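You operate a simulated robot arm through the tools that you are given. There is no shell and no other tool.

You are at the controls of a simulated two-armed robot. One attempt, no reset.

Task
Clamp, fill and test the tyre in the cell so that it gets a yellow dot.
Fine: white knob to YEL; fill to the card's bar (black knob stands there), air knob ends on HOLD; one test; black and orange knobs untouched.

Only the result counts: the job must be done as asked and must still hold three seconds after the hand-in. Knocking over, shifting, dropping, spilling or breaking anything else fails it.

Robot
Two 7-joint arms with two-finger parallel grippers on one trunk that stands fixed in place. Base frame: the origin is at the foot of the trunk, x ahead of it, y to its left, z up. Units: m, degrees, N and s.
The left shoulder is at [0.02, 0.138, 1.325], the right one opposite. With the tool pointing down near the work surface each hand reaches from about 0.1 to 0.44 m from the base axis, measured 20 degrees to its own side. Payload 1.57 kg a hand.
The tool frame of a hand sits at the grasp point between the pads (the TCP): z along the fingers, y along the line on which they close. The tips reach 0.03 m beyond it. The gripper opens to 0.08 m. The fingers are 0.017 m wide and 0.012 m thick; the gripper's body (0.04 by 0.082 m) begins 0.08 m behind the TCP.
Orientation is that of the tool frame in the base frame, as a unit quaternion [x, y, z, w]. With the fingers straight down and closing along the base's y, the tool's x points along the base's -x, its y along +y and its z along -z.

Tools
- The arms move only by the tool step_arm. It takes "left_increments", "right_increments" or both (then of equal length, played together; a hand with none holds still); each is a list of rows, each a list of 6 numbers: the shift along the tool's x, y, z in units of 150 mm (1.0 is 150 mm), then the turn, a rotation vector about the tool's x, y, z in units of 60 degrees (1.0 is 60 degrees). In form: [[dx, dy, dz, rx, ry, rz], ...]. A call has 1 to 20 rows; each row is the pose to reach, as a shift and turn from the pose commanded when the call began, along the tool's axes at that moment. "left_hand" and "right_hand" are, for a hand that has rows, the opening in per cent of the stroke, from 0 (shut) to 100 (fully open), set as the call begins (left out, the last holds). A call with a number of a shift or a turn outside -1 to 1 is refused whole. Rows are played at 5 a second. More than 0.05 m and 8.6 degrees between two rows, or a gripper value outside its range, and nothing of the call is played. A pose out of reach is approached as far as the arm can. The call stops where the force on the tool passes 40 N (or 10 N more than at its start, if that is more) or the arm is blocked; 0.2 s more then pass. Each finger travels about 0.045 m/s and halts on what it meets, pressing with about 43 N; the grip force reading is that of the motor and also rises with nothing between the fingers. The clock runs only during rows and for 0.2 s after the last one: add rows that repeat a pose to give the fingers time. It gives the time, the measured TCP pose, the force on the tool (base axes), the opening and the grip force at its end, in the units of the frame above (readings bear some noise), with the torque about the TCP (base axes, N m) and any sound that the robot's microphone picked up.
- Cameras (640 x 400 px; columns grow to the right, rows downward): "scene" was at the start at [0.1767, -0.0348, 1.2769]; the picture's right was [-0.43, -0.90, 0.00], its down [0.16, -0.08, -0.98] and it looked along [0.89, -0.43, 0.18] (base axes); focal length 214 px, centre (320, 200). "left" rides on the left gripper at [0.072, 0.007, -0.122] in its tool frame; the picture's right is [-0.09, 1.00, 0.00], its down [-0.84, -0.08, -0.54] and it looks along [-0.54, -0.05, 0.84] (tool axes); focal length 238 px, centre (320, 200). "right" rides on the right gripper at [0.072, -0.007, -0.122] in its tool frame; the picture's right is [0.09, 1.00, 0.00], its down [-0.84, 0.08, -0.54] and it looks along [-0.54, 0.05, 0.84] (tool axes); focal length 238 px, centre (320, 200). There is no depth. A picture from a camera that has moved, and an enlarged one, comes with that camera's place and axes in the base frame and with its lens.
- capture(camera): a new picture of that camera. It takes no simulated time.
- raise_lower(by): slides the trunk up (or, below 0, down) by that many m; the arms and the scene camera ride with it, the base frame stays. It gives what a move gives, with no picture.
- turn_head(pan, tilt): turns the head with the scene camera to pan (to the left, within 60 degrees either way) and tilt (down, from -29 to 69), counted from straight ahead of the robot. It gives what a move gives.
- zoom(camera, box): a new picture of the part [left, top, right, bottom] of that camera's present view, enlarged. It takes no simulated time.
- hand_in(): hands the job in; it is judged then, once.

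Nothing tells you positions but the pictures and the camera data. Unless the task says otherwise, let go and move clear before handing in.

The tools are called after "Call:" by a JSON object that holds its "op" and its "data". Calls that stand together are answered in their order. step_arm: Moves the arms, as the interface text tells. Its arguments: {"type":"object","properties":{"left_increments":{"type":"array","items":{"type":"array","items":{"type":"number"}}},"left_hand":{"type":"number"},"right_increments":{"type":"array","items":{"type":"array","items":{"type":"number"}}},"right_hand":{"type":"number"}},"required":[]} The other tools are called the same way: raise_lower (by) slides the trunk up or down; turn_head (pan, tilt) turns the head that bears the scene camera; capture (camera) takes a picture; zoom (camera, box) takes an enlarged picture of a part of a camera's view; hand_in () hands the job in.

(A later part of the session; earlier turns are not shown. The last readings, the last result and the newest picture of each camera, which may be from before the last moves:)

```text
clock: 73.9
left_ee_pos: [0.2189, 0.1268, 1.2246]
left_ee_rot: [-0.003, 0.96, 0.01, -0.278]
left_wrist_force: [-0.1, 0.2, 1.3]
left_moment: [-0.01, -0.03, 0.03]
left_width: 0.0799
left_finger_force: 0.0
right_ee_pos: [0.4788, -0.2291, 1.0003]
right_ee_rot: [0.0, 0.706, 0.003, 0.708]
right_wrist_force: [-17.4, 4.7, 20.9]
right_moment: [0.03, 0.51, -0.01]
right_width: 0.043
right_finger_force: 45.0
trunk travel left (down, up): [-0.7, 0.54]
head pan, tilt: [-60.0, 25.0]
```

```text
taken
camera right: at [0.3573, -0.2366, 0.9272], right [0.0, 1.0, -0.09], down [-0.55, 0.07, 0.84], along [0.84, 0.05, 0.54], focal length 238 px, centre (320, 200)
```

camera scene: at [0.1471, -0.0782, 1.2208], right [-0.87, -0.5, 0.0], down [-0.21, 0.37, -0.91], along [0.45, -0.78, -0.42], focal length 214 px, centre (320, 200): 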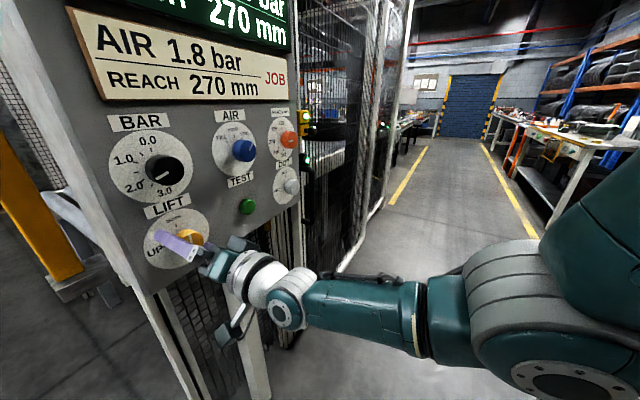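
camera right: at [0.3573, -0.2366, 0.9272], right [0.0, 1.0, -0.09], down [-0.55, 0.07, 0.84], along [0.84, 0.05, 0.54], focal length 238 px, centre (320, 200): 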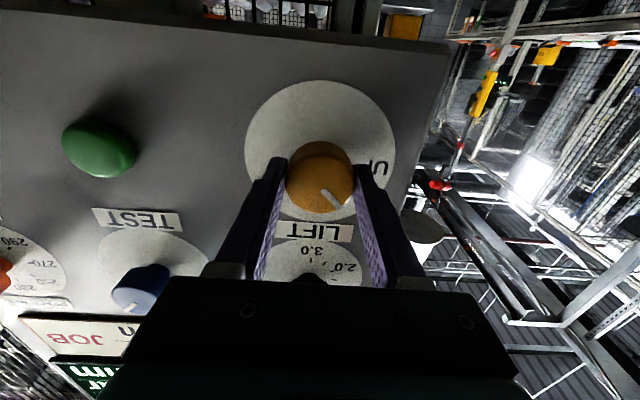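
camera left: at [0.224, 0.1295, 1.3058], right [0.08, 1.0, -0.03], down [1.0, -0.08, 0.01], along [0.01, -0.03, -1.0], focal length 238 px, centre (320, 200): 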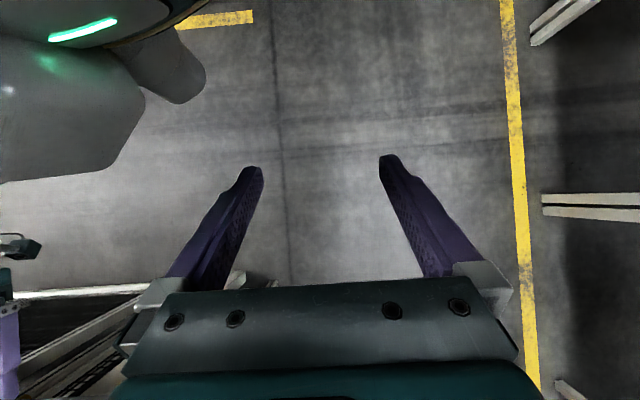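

The knob follows (half way). Slight upward side load; I add a small relief shift and finish the last 45°.

Call:
{"op": "step_arm", "data": {"right_increments": [[-0.012, 0.003, -0.005, 0, 0, -0.06], [-0.015, 0.003, -0.007, 0, 0, -0.18], [-0.015, 0.003, -0.007, 0, 0, -0.3], [-0.015, 0.003, -0.007, 0, 0, -0.42], [-0.015, 0.003, -0.007, 0, 0, -0.54], [-0.015, 0.003, -0.007, 0, 0, -0.65], [-0.015, 0.003, -0.007, 0, 0, -0.75], [-0.015, 0.003, -0.007, 0, 0, -0.75]]}}

Call:
{"op": "capture", "data": {"camera": "right"}}

Call:
{"op": "capture", "data": {"camera": "scene"}}

```text
clock: 75.7
left_ee_pos: [0.2197, 0.1265, 1.2243]
left_ee_rot: [-0.003, 0.96, 0.008, -0.279]
left_wrist_force: [-0.3, 0.5, -1.2]
left_moment: [0.02, 0.0, -0.01]
left_width: 0.0799
left_finger_force: 0.1
right_ee_pos: [0.477, -0.2311, 0.9995]
right_ee_rot: [-0.27, 0.654, -0.269, 0.654]
right_wrist_force: [-1.8, -2.9, 2.2]
right_moment: [0.02, 0.62, -0.7]
right_width: 0.043
right_finger_force: 44.9
trunk travel left (down, up): [-0.7, 0.54]
head pan, tilt: [-60.0, 25.0]
```

```text
taken
camera right: at [0.3571, -0.2857, 0.9533], right [0.0, 0.64, -0.77], down [-0.54, 0.64, 0.54], along [0.84, 0.42, 0.35], focal length 238 px, centre (320, 200)
```

right: 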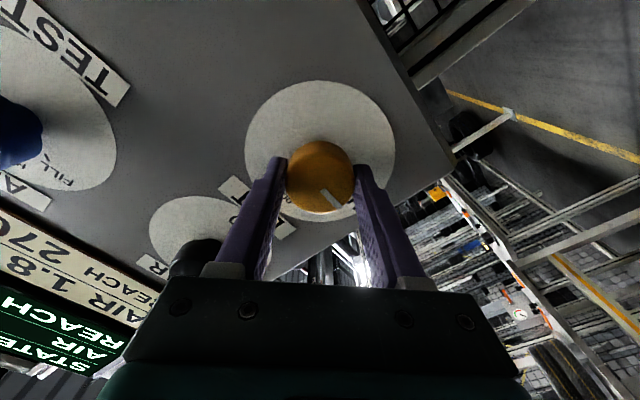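

```text
taken
camera scene: at [0.1469, -0.0785, 1.2207], right [-0.87, -0.5, 0.0], down [-0.21, 0.37, -0.91], along [0.45, -0.79, -0.42], focal length 214 px, centre (320, 200)
```

scene: 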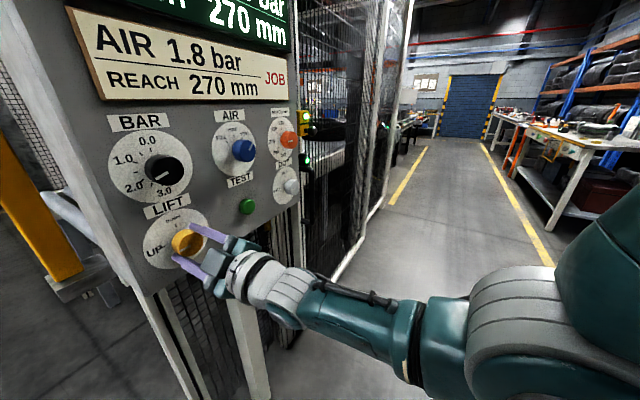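

The pointer has come round to UP. I release, back off and read the display.

Call:
{"op": "step_arm", "data": {"right_increments": [[0, 0, 0, 0, 0, 0], [0, 0, 0, 0, 0, 0], [0, 0, 0, 0, 0, 0]], "right_hand": 75}}

Call:
{"op": "step_arm", "data": {"right_increments": [[0, 0, -0.12, 0, 0, 0], [0, 0, -0.24, 0, 0, 0], [0, 0, -0.36, 0, 0, 0], [0, 0, -0.45, 0, 0, 0]]}}

Call:
{"op": "turn_head", "data": {"pan": -45, "tilt": 5}}

Call:
{"op": "capture", "data": {"camera": "scene"}}

Call:
{"op": "zoom", "data": {"camera": "right", "box": [240, 60, 420, 220]}}

```text
clock: 76.5
left_ee_pos: [0.2201, 0.126, 1.2245]
left_ee_rot: [-0.003, 0.96, 0.01, -0.279]
left_wrist_force: [0.1, -0.3, 0.1]
left_moment: [0.01, 0.03, 0.01]
left_width: 0.0802
left_finger_force: 0.1
right_ee_pos: [0.4788, -0.2298, 1.0]
right_ee_rot: [-0.269, 0.654, -0.267, 0.655]
right_wrist_force: [-0.3, -0.3, -1.2]
right_moment: [-0.07, -0.04, 0.04]
right_width: 0.0599
right_finger_force: 0.0
trunk travel left (down, up): [-0.7, 0.54]
head pan, tilt: [-60.0, 25.0]
```

```text
clock: 77.5
left_ee_pos: [0.2202, 0.1258, 1.2248]
left_ee_rot: [-0.004, 0.961, 0.01, -0.277]
left_wrist_force: [0.0, 0.0, 0.0]
left_moment: [-0.04, -0.03, 0.02]
left_width: 0.0799
left_finger_force: 0.0
right_ee_pos: [0.4112, -0.2284, 1.0023]
right_ee_rot: [-0.269, 0.653, -0.268, 0.655]
right_wrist_force: [0.1, 0.0, 0.5]
right_moment: [0.02, 0.06, -0.01]
right_width: 0.0598
right_finger_force: 0.0
trunk travel left (down, up): [-0.7, 0.54]
head pan, tilt: [-60.0, 25.0]
```

```text
clock: 78.3
left_ee_pos: [0.2194, 0.1267, 1.2238]
left_ee_rot: [-0.003, 0.961, 0.01, -0.278]
left_wrist_force: [-0.6, 0.1, 0.8]
left_moment: [-0.04, -0.01, 0.0]
left_width: 0.0798
left_finger_force: 0.0
right_ee_pos: [0.4101, -0.2295, 1.0023]
right_ee_rot: [-0.269, 0.653, -0.269, 0.655]
right_wrist_force: [0.4, -0.3, 0.0]
right_moment: [0.01, -0.01, 0.0]
right_width: 0.06
right_finger_force: 0.1
trunk travel left (down, up): [-0.7, 0.54]
head pan, tilt: [-45.0, 5.0]
```

```text
taken
camera scene: at [0.1659, -0.0634, 1.2531], right [-0.71, -0.71, 0.0], down [-0.06, 0.06, -1.0], along [0.7, -0.7, -0.09], focal length 214 px, centre (320, 200)
```

scene: 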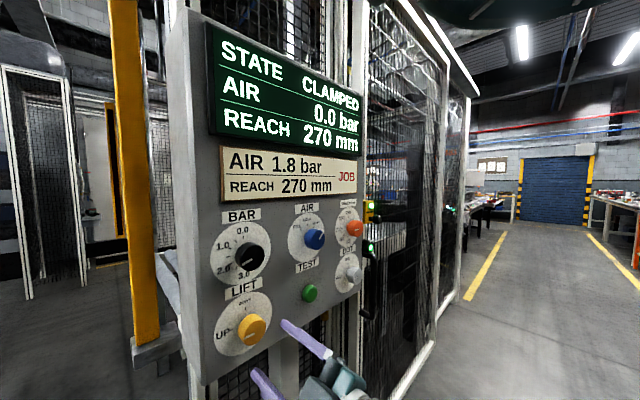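

```text
2.50 times, centred on (330, 140) of right
camera zoom: at [0.2887, -0.2848, 0.9551], right [0.0, 0.64, -0.76], down [-0.54, 0.64, 0.54], along [0.84, 0.42, 0.35], focal length 596 px, centre (295, 350)
```

zoom: 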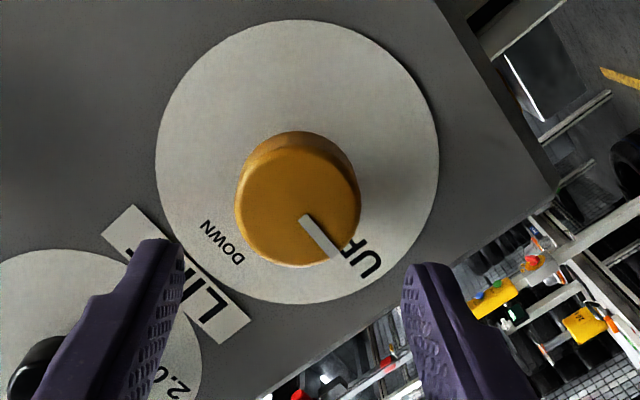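

STATE shows CLAMPED and LIFT points at UP. Next the AIR knob at about (−0.380, 1.131): I carry the hand there at x≈0.41, turning the wrist back to +45°.

Call:
{"op": "step_arm", "data": {"right_increments": [[0.006, -0.082, 0, 0, 0, 0.094], [0.012, -0.164, 0, 0, 0, 0.188], [0.019, -0.247, 0, 0, 0, 0.281], [0.025, -0.329, 0, 0, 0, 0.375], [0.031, -0.411, 0, 0, 0, 0.469], [0.037, -0.493, 0, 0, 0, 0.563], [0.044, -0.576, 0, 0, 0, 0.656], [0.05, -0.658, 0, 0, 0, 0.75], [0.05, -0.658, 0, 0, 0, 0.75]], "right_hand": 100}}

Call:
{"op": "step_arm", "data": {"right_increments": [[-0.054, -0.063, 0, 0, 0, 0.094], [-0.108, -0.125, 0, 0, 0, 0.188], [-0.161, -0.188, 0, 0, 0, 0.281], [-0.215, -0.25, 0, 0, 0, 0.375], [-0.269, -0.313, 0, 0, 0, 0.469], [-0.323, -0.375, 0, 0, 0, 0.563], [-0.376, -0.438, 0, 0, 0, 0.656], [-0.43, -0.5, 0, 0, 0, 0.75], [-0.43, -0.5, 0, 0, 0, 0.75]]}}

Call:
{"op": "zoom", "data": {"camera": "right", "box": [240, 50, 400, 190]}}

Call:
{"op": "capture", "data": {"camera": "scene"}}

```text
clock: 80.3
left_ee_pos: [0.2188, 0.1276, 1.2235]
left_ee_rot: [-0.003, 0.96, 0.01, -0.278]
left_wrist_force: [0.0, -0.5, 0.6]
left_moment: [0.01, 0.04, 0.0]
left_width: 0.0801
left_finger_force: 0.0
right_ee_pos: [0.411, -0.3054, 1.0647]
right_ee_rot: [0.002, 0.707, 0.005, 0.707]
right_wrist_force: [0.7, 0.1, 0.3]
right_moment: [-0.01, -0.03, -0.04]
right_width: 0.08
right_finger_force: 0.0
trunk travel left (down, up): [-0.7, 0.54]
head pan, tilt: [-45.0, 5.0]
```

```text
clock: 82.3
left_ee_pos: [0.2191, 0.1264, 1.2246]
left_ee_rot: [-0.003, 0.96, 0.01, -0.278]
left_wrist_force: [-0.6, 0.2, 0.1]
left_moment: [0.05, 0.01, 0.02]
left_width: 0.0802
left_finger_force: 0.0
right_ee_pos: [0.4118, -0.3798, 1.1284]
right_ee_rot: [0.272, 0.652, 0.275, 0.652]
right_wrist_force: [0.4, 0.8, -0.1]
right_moment: [-0.04, 0.01, -0.01]
right_width: 0.0801
right_finger_force: 0.0
trunk travel left (down, up): [-0.7, 0.54]
head pan, tilt: [-45.0, 5.0]
```

```text
2.86 times, centred on (320, 120) of right
camera zoom: at [0.2899, -0.3339, 1.073], right [0.0, 0.76, 0.65], down [-0.54, -0.54, 0.64], along [0.84, -0.35, 0.41], focal length 681 px, centre (320, 429)
```

zoom: 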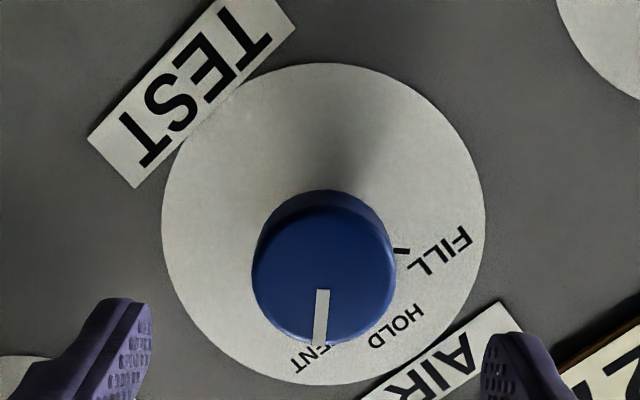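

```text
taken
camera scene: at [0.1659, -0.0634, 1.2532], right [-0.71, -0.71, 0.0], down [-0.06, 0.06, -1.0], along [0.7, -0.7, -0.09], focal length 214 px, centre (320, 200)
```

scene: 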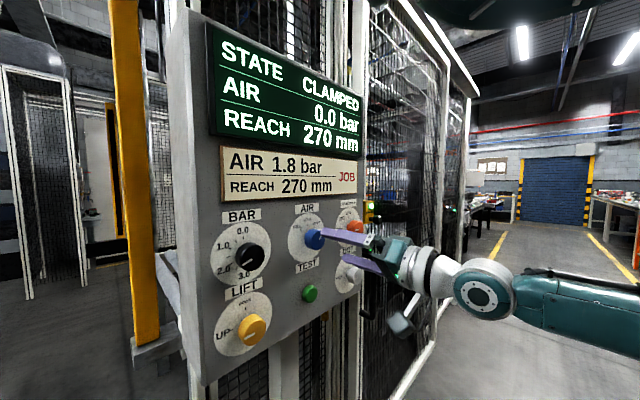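

AIR pointer is at VENT (45° right of HOLD); tool axis is within ~1.5 mm of its centre. I test the −90° turn here, return, and then approach.

Call:
{"op": "step_arm", "data": {"right_increments": [[-0.006, 0.006, 0, 0, 0, -0.125], [-0.006, 0.006, 0, 0, 0, -0.25], [-0.006, 0.006, 0, 0, 0, -0.375], [-0.006, 0.006, 0, 0, 0, -0.5], [-0.006, 0.006, 0, 0, 0, -0.625], [-0.006, 0.006, 0, 0, 0, -0.75], [-0.006, 0.006, 0, 0, 0, -0.875], [-0.006, 0.006, 0, 0, 0, -1.0]]}}

Call:
{"op": "step_arm", "data": {"right_increments": [[0, 0, 0, 0, 0, -0.125], [0, 0, 0, 0, 0, -0.25], [0, 0, 0, 0, 0, -0.375], [0, 0, 0, 0, 0, -0.5], [0, 0, 0, 0, 0, -0.5]]}}

Call:
{"op": "step_arm", "data": {"right_increments": [[0, 0, 0, 0, 0, 0.125], [0, 0, 0, 0, 0, 0.25], [0, 0, 0, 0, 0, 0.375], [0, 0, 0, 0, 0, 0.5], [0, 0, 0, 0, 0, 0.625], [0, 0, 0, 0, 0, 0.75], [0, 0, 0, 0, 0, 0.875], [0, 0, 0, 0, 0, 1.0]]}}

Call:
{"op": "step_arm", "data": {"right_increments": [[0, 0, 0, 0, 0, 0.125], [0, 0, 0, 0, 0, 0.25], [0, 0, 0, 0, 0, 0.375], [0, 0, 0, 0, 0, 0.5], [0, 0, 0, 0, 0, 0.5]]}}

```text
clock: 84.1
left_ee_pos: [0.2181, 0.1254, 1.226]
left_ee_rot: [-0.003, 0.96, 0.01, -0.278]
left_wrist_force: [0.4, 0.2, 0.2]
left_moment: [-0.02, 0.02, -0.02]
left_width: 0.0798
left_finger_force: 0.0
right_ee_pos: [0.4117, -0.3814, 1.131]
right_ee_rot: [-0.092, 0.701, -0.089, 0.702]
right_wrist_force: [-0.2, 0.5, 0.2]
right_moment: [0.01, 0.03, -0.01]
right_width: 0.08
right_finger_force: 0.0
trunk travel left (down, up): [-0.7, 0.54]
head pan, tilt: [-45.0, 5.0]
```

```text
clock: 85.3
left_ee_pos: [0.2188, 0.1271, 1.2247]
left_ee_rot: [-0.002, 0.961, 0.01, -0.278]
left_wrist_force: [-0.9, -0.7, 0.4]
left_moment: [0.01, -0.02, -0.04]
left_width: 0.0799
left_finger_force: 0.1
right_ee_pos: [0.4117, -0.3812, 1.1312]
right_ee_rot: [-0.27, 0.653, -0.269, 0.654]
right_wrist_force: [0.7, 0.4, -0.1]
right_moment: [0.03, 0.02, 0.0]
right_width: 0.0799
right_finger_force: 0.1
trunk travel left (down, up): [-0.7, 0.54]
head pan, tilt: [-45.0, 5.0]
```

```text
clock: 87.1
left_ee_pos: [0.2198, 0.1273, 1.2264]
left_ee_rot: [-0.003, 0.961, 0.009, -0.278]
left_wrist_force: [0.9, 0.2, 0.5]
left_moment: [-0.02, 0.02, 0.0]
left_width: 0.0799
left_finger_force: 0.1
right_ee_pos: [0.4112, -0.3809, 1.1299]
right_ee_rot: [0.094, 0.701, 0.097, 0.701]
right_wrist_force: [0.3, 0.3, -0.6]
right_moment: [0.0, 0.01, 0.01]
right_width: 0.0799
right_finger_force: 0.1
trunk travel left (down, up): [-0.7, 0.54]
head pan, tilt: [-45.0, 5.0]
```

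```text
clock: 88.3
left_ee_pos: [0.2196, 0.1269, 1.2241]
left_ee_rot: [-0.003, 0.961, 0.01, -0.278]
left_wrist_force: [-1.4, 0.0, -0.6]
left_moment: [0.01, 0.02, 0.0]
left_width: 0.0799
left_finger_force: 0.1
right_ee_pos: [0.4118, -0.38, 1.13]
right_ee_rot: [0.272, 0.652, 0.274, 0.652]
right_wrist_force: [-0.2, 0.1, -0.2]
right_moment: [-0.01, -0.01, 0.01]
right_width: 0.0799
right_finger_force: 0.0
trunk travel left (down, up): [-0.7, 0.54]
head pan, tilt: [-45.0, 5.0]
```

Fine throughout. I advance over the AIR knob and grip it.

Call:
{"op": "step_arm", "data": {"right_increments": [[0, 0, 0.09, 0, 0, 0], [0, 0, 0.18, 0, 0, 0], [0, 0, 0.27, 0, 0, 0], [0, 0, 0.36, 0, 0, 0], [0, 0, 0.45, 0, 0, 0], [0, 0, 0.45, 0, 0, 0]]}}

Call:
{"op": "step_arm", "data": {"right_increments": [[0, 0, 0, 0, 0, 0], [0, 0, 0, 0, 0, 0], [0, 0, 0, 0, 0, 0], [0, 0, 0, 0, 0, 0], [0, 0, 0, 0, 0, 0]], "right_hand": 0}}

Call:
{"op": "capture", "data": {"camera": "right"}}

Call:
{"op": "capture", "data": {"camera": "scene"}}

```text
clock: 89.7
left_ee_pos: [0.2182, 0.1266, 1.225]
left_ee_rot: [-0.004, 0.96, 0.01, -0.278]
left_wrist_force: [0.6, 0.6, -0.1]
left_moment: [-0.03, 0.02, 0.0]
left_width: 0.0801
left_finger_force: 0.2
right_ee_pos: [0.4809, -0.3813, 1.1306]
right_ee_rot: [0.272, 0.653, 0.274, 0.652]
right_wrist_force: [0.1, -0.2, -0.7]
right_moment: [0.02, 0.03, -0.01]
right_width: 0.0801
right_finger_force: 0.1
trunk travel left (down, up): [-0.7, 0.54]
head pan, tilt: [-45.0, 5.0]
```

```text
clock: 90.9
left_ee_pos: [0.2194, 0.1284, 1.2244]
left_ee_rot: [-0.004, 0.961, 0.01, -0.278]
left_wrist_force: [0.7, 0.9, 0.6]
left_moment: [-0.03, 0.0, 0.02]
left_width: 0.0799
left_finger_force: 0.0
right_ee_pos: [0.4807, -0.3799, 1.13]
right_ee_rot: [0.271, 0.652, 0.275, 0.653]
right_wrist_force: [-5.2, 7.1, 7.2]
right_moment: [0.03, 0.01, 0.36]
right_width: 0.0437
right_finger_force: 40.1
trunk travel left (down, up): [-0.7, 0.54]
head pan, tilt: [-45.0, 5.0]
```

```text
taken
camera right: at [0.3584, -0.3345, 1.0748], right [-0.01, 0.76, 0.64], down [-0.54, -0.54, 0.64], along [0.84, -0.35, 0.42], focal length 238 px, centre (320, 200)
```

right: 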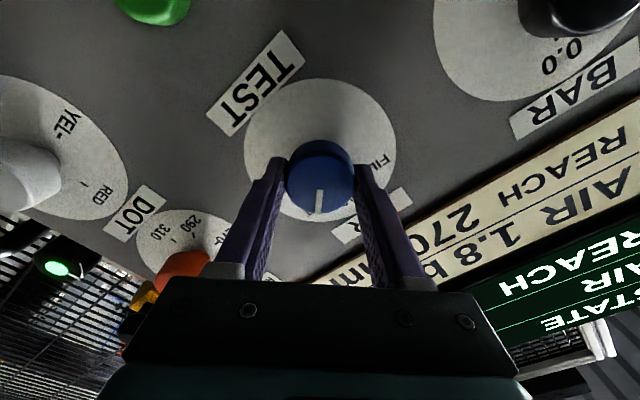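

```text
taken
camera scene: at [0.1659, -0.063, 1.2533], right [-0.71, -0.71, 0.0], down [-0.06, 0.06, -1.0], along [0.7, -0.7, -0.09], focal length 214 px, centre (320, 200)
```

scene: 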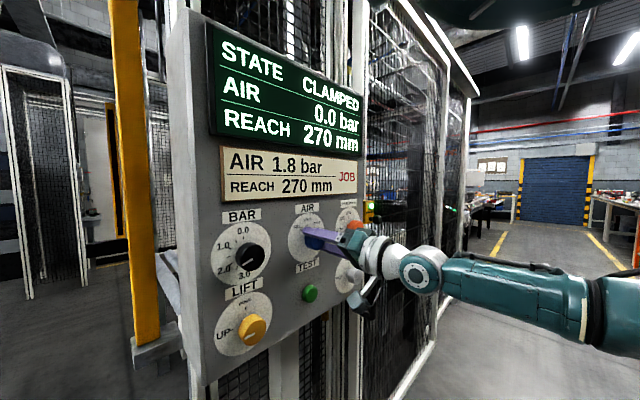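

Gripped. I turn 45° first (to HOLD) with a small relief shift, and check the load.

Call:
{"op": "step_arm", "data": {"right_increments": [[0, 0.006, -0.003, 0, 0, -0.06], [0, 0.008, -0.004, 0, 0, -0.18], [0, 0.008, -0.004, 0, 0, -0.3], [0, 0.008, -0.004, 0, 0, -0.42], [0, 0.008, -0.004, 0, 0, -0.54], [0, 0.008, -0.004, 0, 0, -0.65], [0, 0.008, -0.004, 0, 0, -0.75]]}}

Call:
{"op": "capture", "data": {"camera": "right"}}

Call:
{"op": "zoom", "data": {"camera": "scene", "box": [200, 20, 400, 300]}}

```text
clock: 92.5
left_ee_pos: [0.2212, 0.1267, 1.2247]
left_ee_rot: [-0.004, 0.961, 0.01, -0.276]
left_wrist_force: [0.1, 0.9, -0.4]
left_moment: [0.0, 0.0, 0.03]
left_width: 0.0802
left_finger_force: 0.0
right_ee_pos: [0.4799, -0.3805, 1.1308]
right_ee_rot: [0.001, 0.707, 0.002, 0.707]
right_wrist_force: [19.4, -0.9, -5.2]
right_moment: [0.02, 0.95, 0.09]
right_width: 0.0434
right_finger_force: 44.7
trunk travel left (down, up): [-0.7, 0.54]
head pan, tilt: [-45.0, 5.0]
```

```text
taken
camera right: at [0.3584, -0.3864, 1.0587], right [0.0, 1.0, -0.09], down [-0.54, 0.07, 0.84], along [0.84, 0.05, 0.54], focal length 238 px, centre (320, 200)
```

right: 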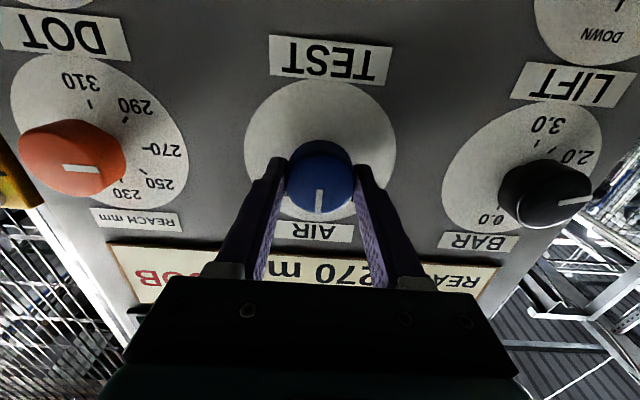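

```text
1.43 times, centred on (300, 160) of scene
camera zoom: at [0.1674, -0.0631, 1.2535], right [-0.71, -0.71, 0.0], down [-0.06, 0.06, -1.0], along [0.7, -0.7, -0.09], focal length 306 px, centre (349, 257)
```

zoom: 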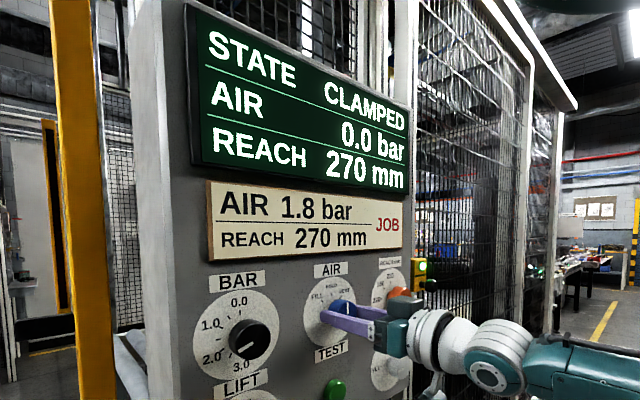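

Knob is at HOLD, loads moderate. I turn the further 45° to FILL and then read the pressure.

Call:
{"op": "step_arm", "data": {"right_increments": [[0.002, 0, 0.003, 0, 0, -0.06], [0.003, 0, 0.004, 0, 0, -0.18], [0.003, 0, 0.004, 0, 0, -0.3], [0.003, 0, 0.004, 0, 0, -0.42], [0.003, 0, 0.004, 0, 0, -0.54], [0.003, 0, 0.004, 0, 0, -0.65], [0.003, 0, 0.004, 0, 0, -0.75]]}}

Call:
{"op": "capture", "data": {"camera": "right"}}

Call:
{"op": "zoom", "data": {"camera": "scene", "box": [200, 20, 400, 300]}}

```text
clock: 94.1
left_ee_pos: [0.2192, 0.1265, 1.2245]
left_ee_rot: [-0.003, 0.961, 0.009, -0.277]
left_wrist_force: [0.9, 0.0, 0.1]
left_moment: [-0.01, 0.02, 0.0]
left_width: 0.0798
left_finger_force: 0.0
right_ee_pos: [0.4806, -0.3812, 1.1304]
right_ee_rot: [-0.27, 0.653, -0.268, 0.655]
right_wrist_force: [4.0, -2.5, -1.5]
right_moment: [0.07, 0.46, -0.43]
right_width: 0.0432
right_finger_force: 44.9
trunk travel left (down, up): [-0.7, 0.54]
head pan, tilt: [-45.0, 5.0]
```

```text
taken
camera right: at [0.3585, -0.4348, 1.084], right [0.0, 0.64, -0.77], down [-0.54, 0.64, 0.54], along [0.84, 0.42, 0.35], focal length 238 px, centre (320, 200)
```

right: 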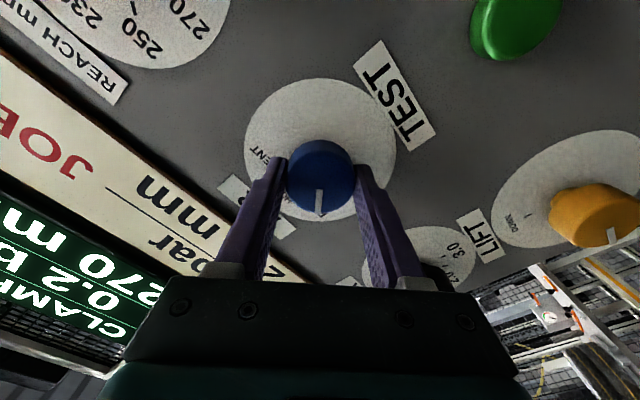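

```text
1.43 times, centred on (300, 160) of scene
camera zoom: at [0.1662, -0.0634, 1.2534], right [-0.71, -0.71, 0.0], down [-0.06, 0.06, -1.0], along [0.7, -0.7, -0.09], focal length 306 px, centre (349, 257)
```

zoom: 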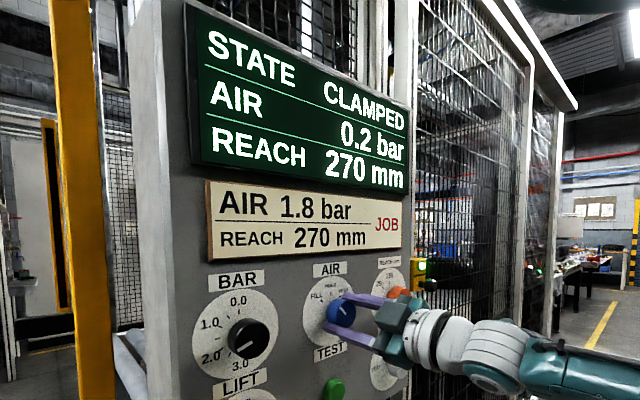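

FILL is active: 0.2 bar. I hold for about a second and read again.

Call:
{"op": "step_arm", "data": {"right_increments": [[0, 0, 0, 0, 0, 0], [0, 0, 0, 0, 0, 0], [0, 0, 0, 0, 0, 0], [0, 0, 0, 0, 0, 0]]}}

Call:
{"op": "zoom", "data": {"camera": "scene", "box": [200, 20, 400, 300]}}

```text
clock: 95.1
left_ee_pos: [0.2206, 0.1271, 1.2256]
left_ee_rot: [-0.004, 0.961, 0.009, -0.277]
left_wrist_force: [-0.2, 0.5, 0.3]
left_moment: [-0.03, 0.0, -0.02]
left_width: 0.0802
left_finger_force: 0.0
right_ee_pos: [0.4793, -0.3798, 1.1307]
right_ee_rot: [-0.27, 0.653, -0.268, 0.655]
right_wrist_force: [3.4, -1.6, -0.7]
right_moment: [-0.02, -0.05, -0.07]
right_width: 0.0438
right_finger_force: 44.4
trunk travel left (down, up): [-0.7, 0.54]
head pan, tilt: [-45.0, 5.0]
```

```text
1.43 times, centred on (300, 160) of scene
camera zoom: at [0.1662, -0.0635, 1.2533], right [-0.71, -0.71, 0.0], down [-0.06, 0.06, -1.0], along [0.7, -0.7, -0.09], focal length 306 px, centre (349, 257)
```

zoom: 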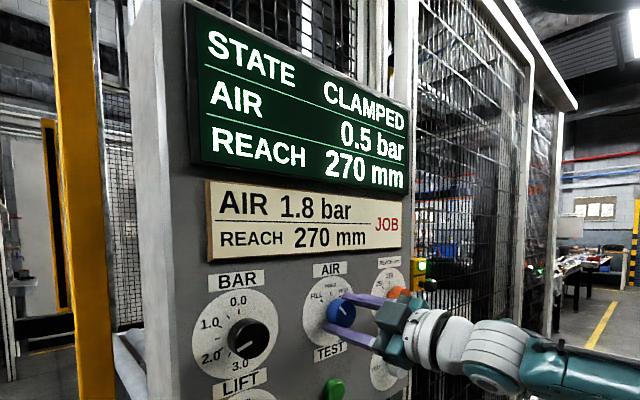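

About 0.3 bar/s. Holding 3 s more, then reading again well short of 1.8.

Call:
{"op": "step_arm", "data": {"right_increments": [[0, 0, 0, 0, 0, 0], [0, 0, 0, 0, 0, 0], [0, 0, 0, 0, 0, 0], [0, 0, 0, 0, 0, 0], [0, 0, 0, 0, 0, 0], [0, 0, 0, 0, 0, 0], [0, 0, 0, 0, 0, 0], [0, 0, 0, 0, 0, 0], [0, 0, 0, 0, 0, 0], [0, 0, 0, 0, 0, 0], [0, 0, 0, 0, 0, 0], [0, 0, 0, 0, 0, 0], [0, 0, 0, 0, 0, 0], [0, 0, 0, 0, 0, 0]]}}

Call:
{"op": "zoom", "data": {"camera": "scene", "box": [200, 20, 400, 300]}}

```text
clock: 98.1
left_ee_pos: [0.2184, 0.1267, 1.2242]
left_ee_rot: [-0.004, 0.961, 0.009, -0.277]
left_wrist_force: [-1.0, -0.5, 0.3]
left_moment: [0.01, 0.02, -0.02]
left_width: 0.0798
left_finger_force: 0.1
right_ee_pos: [0.4807, -0.3795, 1.1299]
right_ee_rot: [-0.27, 0.653, -0.267, 0.655]
right_wrist_force: [1.5, 1.4, 1.6]
right_moment: [-0.01, -0.07, -0.04]
right_width: 0.0437
right_finger_force: 44.8
trunk travel left (down, up): [-0.7, 0.54]
head pan, tilt: [-45.0, 5.0]
```

```text
1.43 times, centred on (300, 160) of scene
camera zoom: at [0.1662, -0.0635, 1.2533], right [-0.71, -0.71, 0.0], down [-0.06, 0.06, -1.0], along [0.7, -0.7, -0.09], focal length 306 px, centre (349, 257)
```

zoom: 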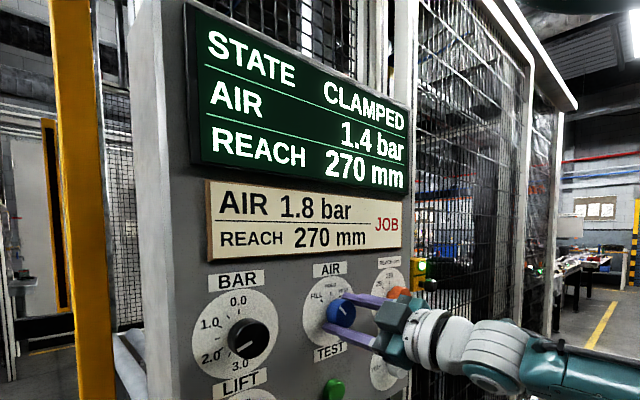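

Call:
{"op": "step_arm", "data": {"right_increments": [[0, 0, 0, 0, 0, 0], [0, 0, 0, 0, 0, 0], [0, 0, 0, 0, 0, 0]]}}

Call:
{"op": "zoom", "data": {"camera": "scene", "box": [200, 20, 400, 300]}}

```text
clock: 98.9
left_ee_pos: [0.2192, 0.1263, 1.2237]
left_ee_rot: [-0.003, 0.961, 0.01, -0.277]
left_wrist_force: [-1.3, 0.6, 0.8]
left_moment: [-0.01, 0.01, 0.02]
left_width: 0.0799
left_finger_force: 0.0
right_ee_pos: [0.4807, -0.3803, 1.1312]
right_ee_rot: [-0.269, 0.653, -0.267, 0.655]
right_wrist_force: [0.7, 0.0, 3.2]
right_moment: [0.0, -0.09, 0.01]
right_width: 0.0433
right_finger_force: 45.2
trunk travel left (down, up): [-0.7, 0.54]
head pan, tilt: [-45.0, 5.0]
```

```text
1.43 times, centred on (300, 160) of scene
camera zoom: at [0.1662, -0.0635, 1.2533], right [-0.71, -0.71, 0.0], down [-0.06, 0.06, -1.0], along [0.7, -0.7, -0.09], focal length 306 px, centre (349, 257)
```

zoom: 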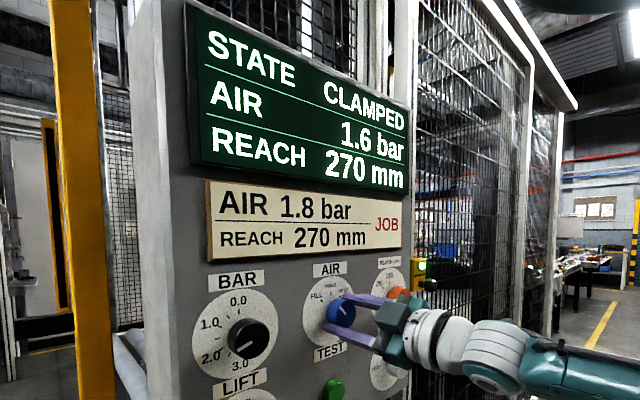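

1.6 bar and rising ~0.3 bar/s; the turn back takes ~0.6 s until FILL disengages. I turn back 45° clockwise to HOLD now and read.

Call:
{"op": "step_arm", "data": {"right_increments": [[0, 0, 0, 0, 0, 0.14], [0, 0, 0, 0, 0, 0.28], [0, 0, 0, 0, 0, 0.42], [0, 0, 0, 0, 0, 0.56], [0, 0, 0, 0, 0, 0.69], [0, 0, 0, 0, 0, 0.75], [0, 0, 0, 0, 0, 0.75]]}}

Call:
{"op": "zoom", "data": {"camera": "scene", "box": [200, 20, 400, 300]}}

Call:
{"op": "capture", "data": {"camera": "right"}}

```text
clock: 100.5
left_ee_pos: [0.2202, 0.1268, 1.2247]
left_ee_rot: [-0.003, 0.961, 0.008, -0.277]
left_wrist_force: [-0.3, 0.1, -0.7]
left_moment: [0.0, -0.02, 0.02]
left_width: 0.08
left_finger_force: 0.0
right_ee_pos: [0.4801, -0.3802, 1.1302]
right_ee_rot: [0.002, 0.707, 0.003, 0.707]
right_wrist_force: [7.5, -4.0, -3.2]
right_moment: [0.02, -0.36, -0.13]
right_width: 0.0433
right_finger_force: 45.0
trunk travel left (down, up): [-0.7, 0.54]
head pan, tilt: [-45.0, 5.0]
```

```text
1.43 times, centred on (300, 160) of scene
camera zoom: at [0.1665, -0.0635, 1.2534], right [-0.71, -0.71, 0.0], down [-0.06, 0.06, -1.0], along [0.7, -0.7, -0.09], focal length 306 px, centre (349, 257)
```

zoom: 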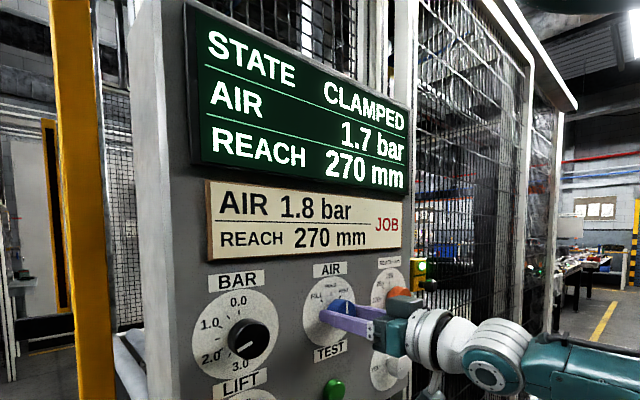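

```text
taken
camera right: at [0.3582, -0.3862, 1.059], right [0.0, 1.0, -0.08], down [-0.54, 0.07, 0.84], along [0.84, 0.05, 0.54], focal length 238 px, centre (320, 200)
```

right: 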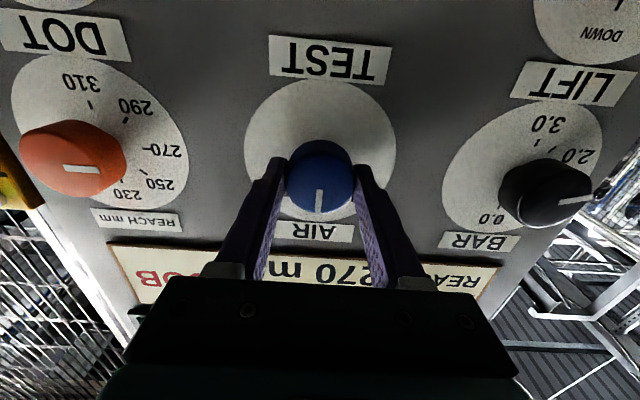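

HOLD reached with 1.7 bar — slightly short. I give a short pulse toward FILL (just past its engagement angle) and straight back to HOLD.

Call:
{"op": "step_arm", "data": {"right_increments": [[0, 0, 0, 0, 0, -0.142], [0, 0, 0, 0, 0, -0.284], [0, 0, 0, 0, 0, -0.426], [0, 0, 0, 0, 0, -0.565], [0, 0, 0, 0, 0, -0.425], [0, 0, 0, 0, 0, -0.285], [0, 0, 0, 0, 0, -0.145], [0, 0, 0, 0, 0, 0], [0, 0, 0, 0, 0, 0]]}}

Call:
{"op": "zoom", "data": {"camera": "scene", "box": [200, 20, 400, 300]}}

Call:
{"op": "zoom", "data": {"camera": "right", "box": [240, 60, 400, 240]}}

```text
refused: row 8 steps farther than a row can; nothing moved
```

```text
1.43 times, centred on (300, 160) of scene
camera zoom: at [0.1665, -0.0635, 1.2534], right [-0.71, -0.71, 0.0], down [-0.06, 0.06, -1.0], along [0.7, -0.7, -0.09], focal length 306 px, centre (349, 257)
```

zoom: 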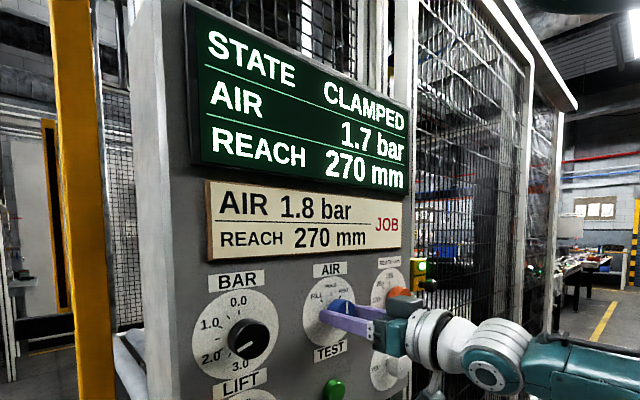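

```text
2.22 times, centred on (320, 150) of right
camera zoom: at [0.3582, -0.3862, 1.059], right [0.0, 1.0, -0.08], down [-0.54, 0.07, 0.84], along [0.84, 0.05, 0.54], focal length 530 px, centre (320, 311)
```

zoom: 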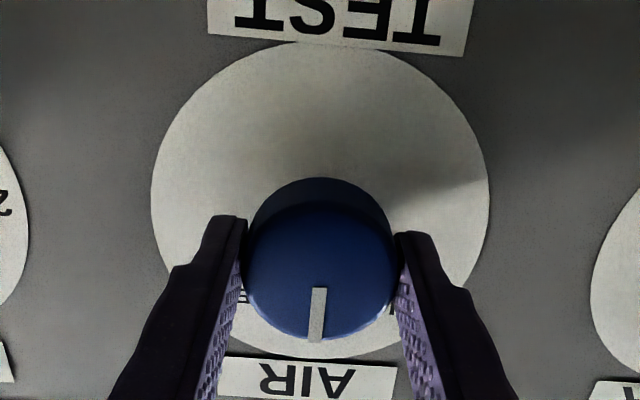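

The call was refused because its last step was a hair too big, so nothing moved and the display still reads 1.7 bar. I repeat the pulse with properly sized rows.

Call:
{"op": "step_arm", "data": {"right_increments": [[0, 0, 0, 0, 0, -0.142], [0, 0, 0, 0, 0, -0.284], [0, 0, 0, 0, 0, -0.426], [0, 0, 0, 0, 0, -0.565], [0, 0, 0, 0, 0, -0.425], [0, 0, 0, 0, 0, -0.285], [0, 0, 0, 0, 0, -0.145], [0, 0, 0, 0, 0, -0.03], [0, 0, 0, 0, 0, 0], [0, 0, 0, 0, 0, 0]]}}

Call:
{"op": "zoom", "data": {"camera": "scene", "box": [200, 20, 400, 300]}}

Call:
{"op": "zoom", "data": {"camera": "right", "box": [240, 60, 400, 240]}}

```text
clock: 102.7
left_ee_pos: [0.2198, 0.1265, 1.2242]
left_ee_rot: [-0.003, 0.961, 0.009, -0.278]
left_wrist_force: [-0.5, -0.6, -0.1]
left_moment: [-0.01, -0.01, -0.04]
left_width: 0.0803
left_finger_force: 0.0
right_ee_pos: [0.4797, -0.3806, 1.1311]
right_ee_rot: [0.0, 0.706, 0.005, 0.708]
right_wrist_force: [8.7, -3.9, -1.4]
right_moment: [0.03, 0.16, 0.04]
right_width: 0.0433
right_finger_force: 44.7
trunk travel left (down, up): [-0.7, 0.54]
head pan, tilt: [-45.0, 5.0]
```

```text
1.43 times, centred on (300, 160) of scene
camera zoom: at [0.1667, -0.0637, 1.2534], right [-0.71, -0.71, 0.0], down [-0.06, 0.06, -1.0], along [0.7, -0.7, -0.09], focal length 306 px, centre (349, 257)
```

zoom: 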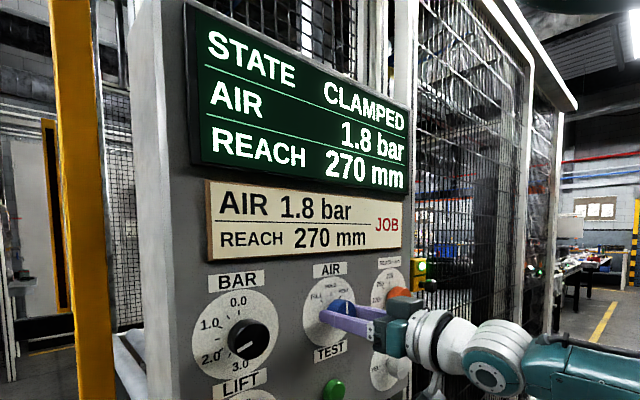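

```text
2.22 times, centred on (320, 150) of right
camera zoom: at [0.3585, -0.3865, 1.0584], right [0.0, 1.0, -0.08], down [-0.55, 0.07, 0.84], along [0.84, 0.05, 0.54], focal length 530 px, centre (320, 311)
```

zoom: 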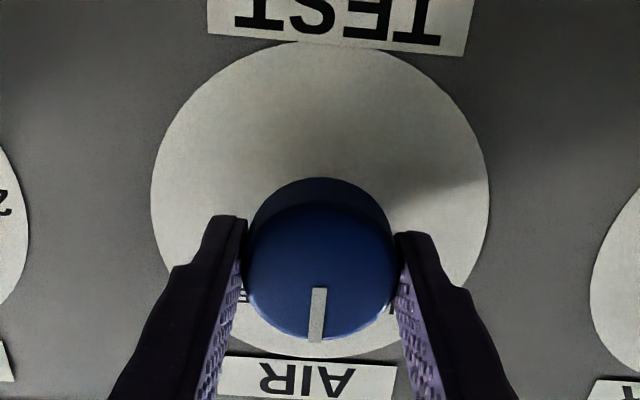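

Now 1.8 bar on HOLD. The value may be just at the lower rounding edge, so I give one more, smaller pulse to centre it on the set value, and re-read.

Call:
{"op": "step_arm", "data": {"right_increments": [[0, 0, 0, 0, 0, -0.14], [0, 0, 0, 0, 0, -0.278], [0, 0, 0, 0, 0, -0.415], [0, 0, 0, 0, 0, -0.552], [0, 0, 0, 0, 0, -0.412], [0, 0, 0, 0, 0, -0.275], [0, 0, 0, 0, 0, -0.14], [0, 0, 0, 0, 0, -0.02], [0, 0, 0, 0, 0, 0], [0, 0, 0, 0, 0, 0]]}}

Call:
{"op": "zoom", "data": {"camera": "scene", "box": [200, 20, 400, 300]}}

Call:
{"op": "zoom", "data": {"camera": "right", "box": [240, 60, 400, 240]}}

```text
clock: 104.9
left_ee_pos: [0.2206, 0.1271, 1.2242]
left_ee_rot: [-0.003, 0.961, 0.01, -0.278]
left_wrist_force: [0.0, -0.1, -0.3]
left_moment: [0.03, 0.02, 0.01]
left_width: 0.0801
left_finger_force: 0.1
right_ee_pos: [0.4799, -0.3803, 1.131]
right_ee_rot: [0.003, 0.707, 0.004, 0.707]
right_wrist_force: [15.1, -5.9, -7.8]
right_moment: [0.03, -0.53, -0.26]
right_width: 0.0435
right_finger_force: 44.8
trunk travel left (down, up): [-0.7, 0.54]
head pan, tilt: [-45.0, 5.0]
```

```text
1.43 times, centred on (300, 160) of scene
camera zoom: at [0.167, -0.0636, 1.2535], right [-0.71, -0.71, 0.0], down [-0.06, 0.06, -1.0], along [0.7, -0.7, -0.09], focal length 306 px, centre (349, 257)
```

zoom: 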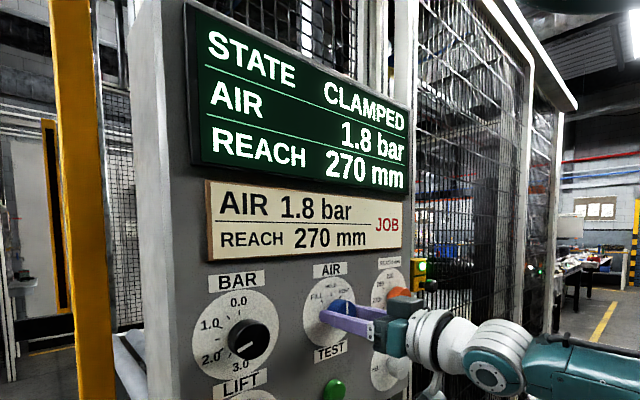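

```text
2.22 times, centred on (320, 150) of right
camera zoom: at [0.358, -0.3861, 1.059], right [0.0, 1.0, -0.08], down [-0.54, 0.07, 0.84], along [0.84, 0.05, 0.54], focal length 530 px, centre (320, 311)
```

zoom: 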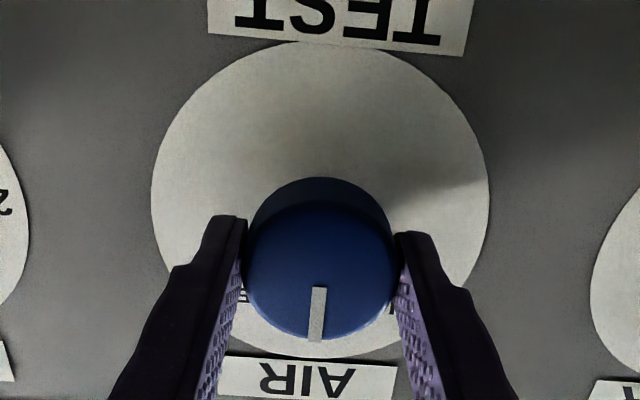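

1.8 bar, knob on HOLD. I release and back off, then check that knob and pressure stay.

Call:
{"op": "step_arm", "data": {"right_increments": [[0, 0, 0, 0, 0, 0], [0, 0, 0, 0, 0, 0], [0, 0, 0, 0, 0, 0]], "right_hand": 75}}

Call:
{"op": "step_arm", "data": {"right_increments": [[0, 0, -0.12, 0, 0, 0], [0, 0, -0.24, 0, 0, 0], [0, 0, -0.36, 0, 0, 0], [0, 0, -0.48, 0, 0, 0]]}}

Call:
{"op": "zoom", "data": {"camera": "scene", "box": [200, 20, 400, 300]}}

Call:
{"op": "capture", "data": {"camera": "right"}}

Call:
{"op": "zoom", "data": {"camera": "right", "box": [230, 50, 410, 220]}}

```text
clock: 105.7
left_ee_pos: [0.2204, 0.1272, 1.2246]
left_ee_rot: [-0.003, 0.96, 0.01, -0.278]
left_wrist_force: [0.9, 0.0, 0.4]
left_moment: [0.0, -0.01, -0.02]
left_width: 0.08
left_finger_force: 0.0
right_ee_pos: [0.4788, -0.3791, 1.1308]
right_ee_rot: [0.001, 0.707, 0.003, 0.707]
right_wrist_force: [0.2, 0.8, -0.2]
right_moment: [-0.01, 0.02, 0.0]
right_width: 0.0599
right_finger_force: 0.0
trunk travel left (down, up): [-0.7, 0.54]
head pan, tilt: [-45.0, 5.0]
```

```text
clock: 106.7
left_ee_pos: [0.2193, 0.1273, 1.2238]
left_ee_rot: [-0.003, 0.961, 0.01, -0.278]
left_wrist_force: [0.3, 0.9, -0.7]
left_moment: [0.01, 0.04, 0.01]
left_width: 0.0801
left_finger_force: 0.1
right_ee_pos: [0.4066, -0.3771, 1.131]
right_ee_rot: [0.002, 0.707, 0.003, 0.707]
right_wrist_force: [-0.6, 0.5, -0.7]
right_moment: [0.0, -0.01, -0.01]
right_width: 0.0601
right_finger_force: 0.1
trunk travel left (down, up): [-0.7, 0.54]
head pan, tilt: [-45.0, 5.0]
```

```text
1.43 times, centred on (300, 160) of scene
camera zoom: at [0.1659, -0.0633, 1.2532], right [-0.71, -0.71, 0.0], down [-0.06, 0.06, -1.0], along [0.7, -0.7, -0.09], focal length 306 px, centre (349, 257)
```

zoom: 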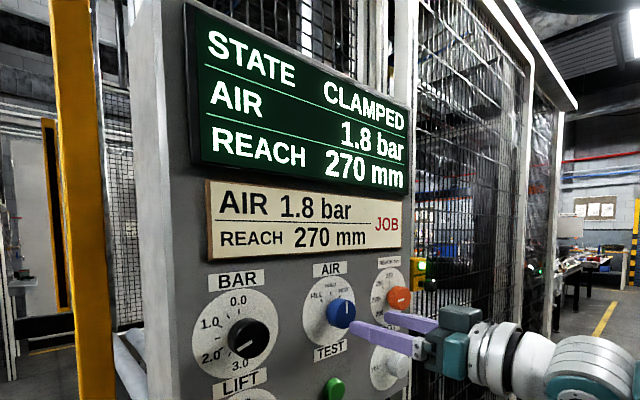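

```text
taken
camera right: at [0.2848, -0.384, 1.0591], right [0.0, 1.0, -0.09], down [-0.54, 0.07, 0.84], along [0.84, 0.05, 0.54], focal length 238 px, centre (320, 200)
```

right: 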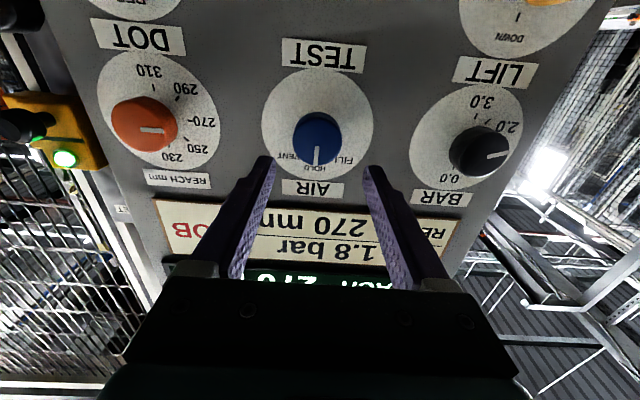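

```text
2.35 times, centred on (320, 135) of right
camera zoom: at [0.2848, -0.384, 1.0591], right [0.0, 1.0, -0.09], down [-0.54, 0.07, 0.84], along [0.84, 0.05, 0.54], focal length 561 px, centre (320, 353)
```

zoom: 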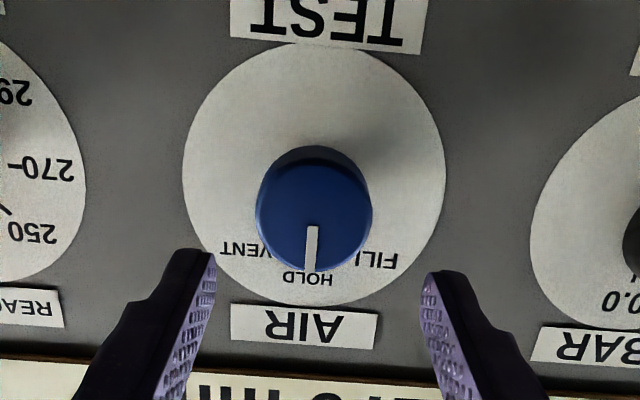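

AIR is on HOLD and the gauge reads 1.8 bar. For TEST I lower the trunk slightly (for reach), close the fingers and go in front of the green button at ≈(−0.380, 1.000).

Call:
{"op": "raise_lower", "data": {"by": -0.06}}

Call:
{"op": "step_arm", "data": {"right_increments": [[0.06, -0.003, 0, 0, 0, 0], [0.12, -0.006, 0, 0, 0, 0], [0.18, -0.009, 0, 0, 0, 0], [0.24, -0.012, 0, 0, 0, 0], [0.3, -0.016, 0, 0, 0, 0], [0.36, -0.02, 0, 0, 0, 0], [0.42, -0.02, 0, 0, 0, 0], [0.475, -0.02, 0, 0, 0, 0], [0.475, -0.02, 0, 0, 0, 0]], "right_hand": 0}}

Call:
{"op": "capture", "data": {"camera": "right"}}

Call:
{"op": "capture", "data": {"camera": "scene"}}

```text
clock: 107.7
left_ee_pos: [0.2196, 0.1272, 1.165]
left_ee_rot: [-0.004, 0.96, 0.009, -0.279]
left_wrist_force: [-0.1, -0.4, 0.4]
left_moment: [-0.03, 0.0, 0.01]
left_width: 0.08
left_finger_force: 0.0
right_ee_pos: [0.4067, -0.3774, 1.0709]
right_ee_rot: [0.001, 0.707, 0.004, 0.707]
right_wrist_force: [0.3, -0.2, 0.0]
right_moment: [-0.01, 0.02, -0.02]
right_width: 0.0601
right_finger_force: 0.1
trunk travel left (down, up): [-0.64, 0.6]
head pan, tilt: [-45.0, 5.0]
```

```text
clock: 109.7
left_ee_pos: [0.2197, 0.1266, 1.1636]
left_ee_rot: [-0.003, 0.961, 0.01, -0.277]
left_wrist_force: [0.4, -0.7, 0.8]
left_moment: [-0.04, -0.01, 0.04]
left_width: 0.0799
left_finger_force: 0.1
right_ee_pos: [0.4061, -0.3801, 1.0001]
right_ee_rot: [0.001, 0.707, 0.004, 0.707]
right_wrist_force: [1.3, -0.3, 0.6]
right_moment: [0.0, -0.02, -0.03]
right_width: 0.0001
right_finger_force: 21.6
trunk travel left (down, up): [-0.64, 0.6]
head pan, tilt: [-45.0, 5.0]
```

```text
taken
camera right: at [0.2851, -0.3863, 0.9279], right [0.0, 1.0, -0.09], down [-0.54, 0.07, 0.84], along [0.84, 0.05, 0.54], focal length 238 px, centre (320, 200)
```

right: 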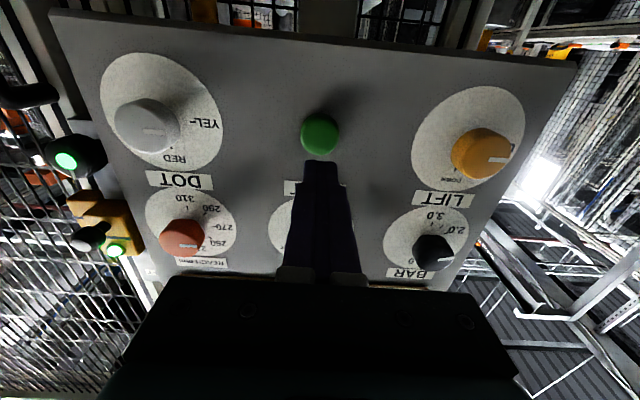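

```text
taken
camera scene: at [0.1659, -0.0633, 1.1932], right [-0.71, -0.71, 0.0], down [-0.06, 0.06, -1.0], along [0.7, -0.7, -0.09], focal length 214 px, centre (320, 200)
```

scene: 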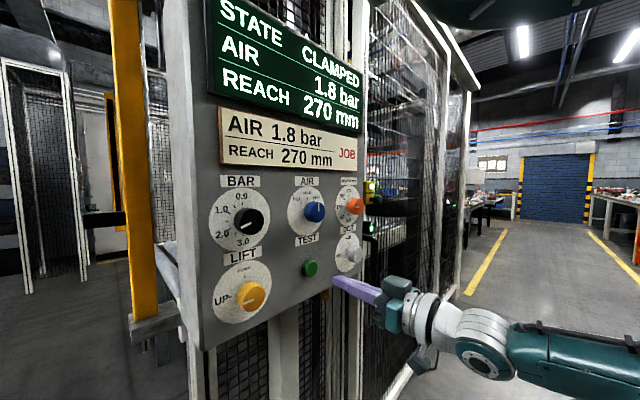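

Call:
{"op": "zoom", "data": {"camera": "right", "box": [260, 90, 380, 190]}}

Call:
{"op": "zoom", "data": {"camera": "scene", "box": [270, 190, 430, 330]}}

```text
4.00 times, centred on (320, 140) of right
camera zoom: at [0.2851, -0.3863, 0.9279], right [0.0, 1.0, -0.09], down [-0.54, 0.07, 0.84], along [0.84, 0.05, 0.54], focal length 953 px, centre (320, 440)
```

zoom: 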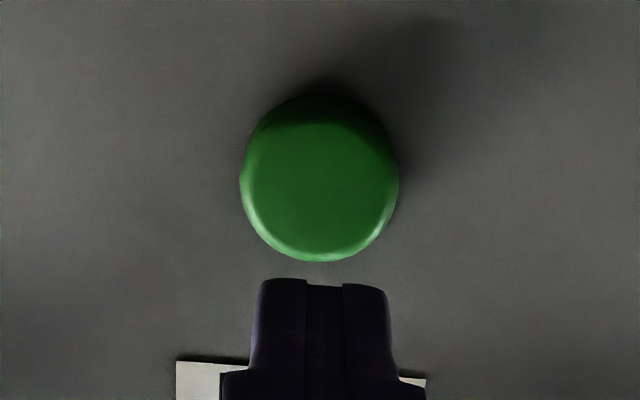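

```text
2.86 times, centred on (350, 260) of scene
camera zoom: at [0.1659, -0.0633, 1.1932], right [-0.71, -0.71, 0.0], down [-0.06, 0.06, -1.0], along [0.7, -0.7, -0.09], focal length 613 px, centre (234, 29)
```

zoom: 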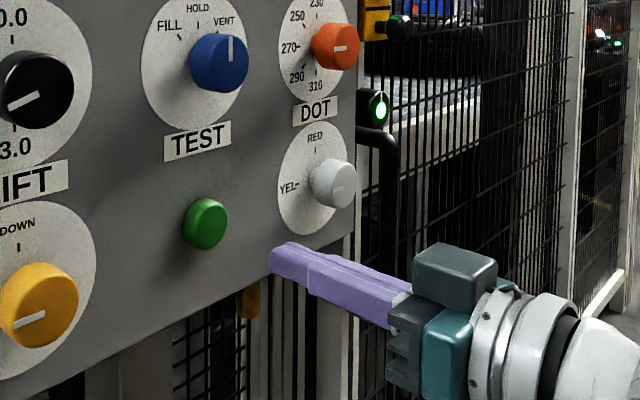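

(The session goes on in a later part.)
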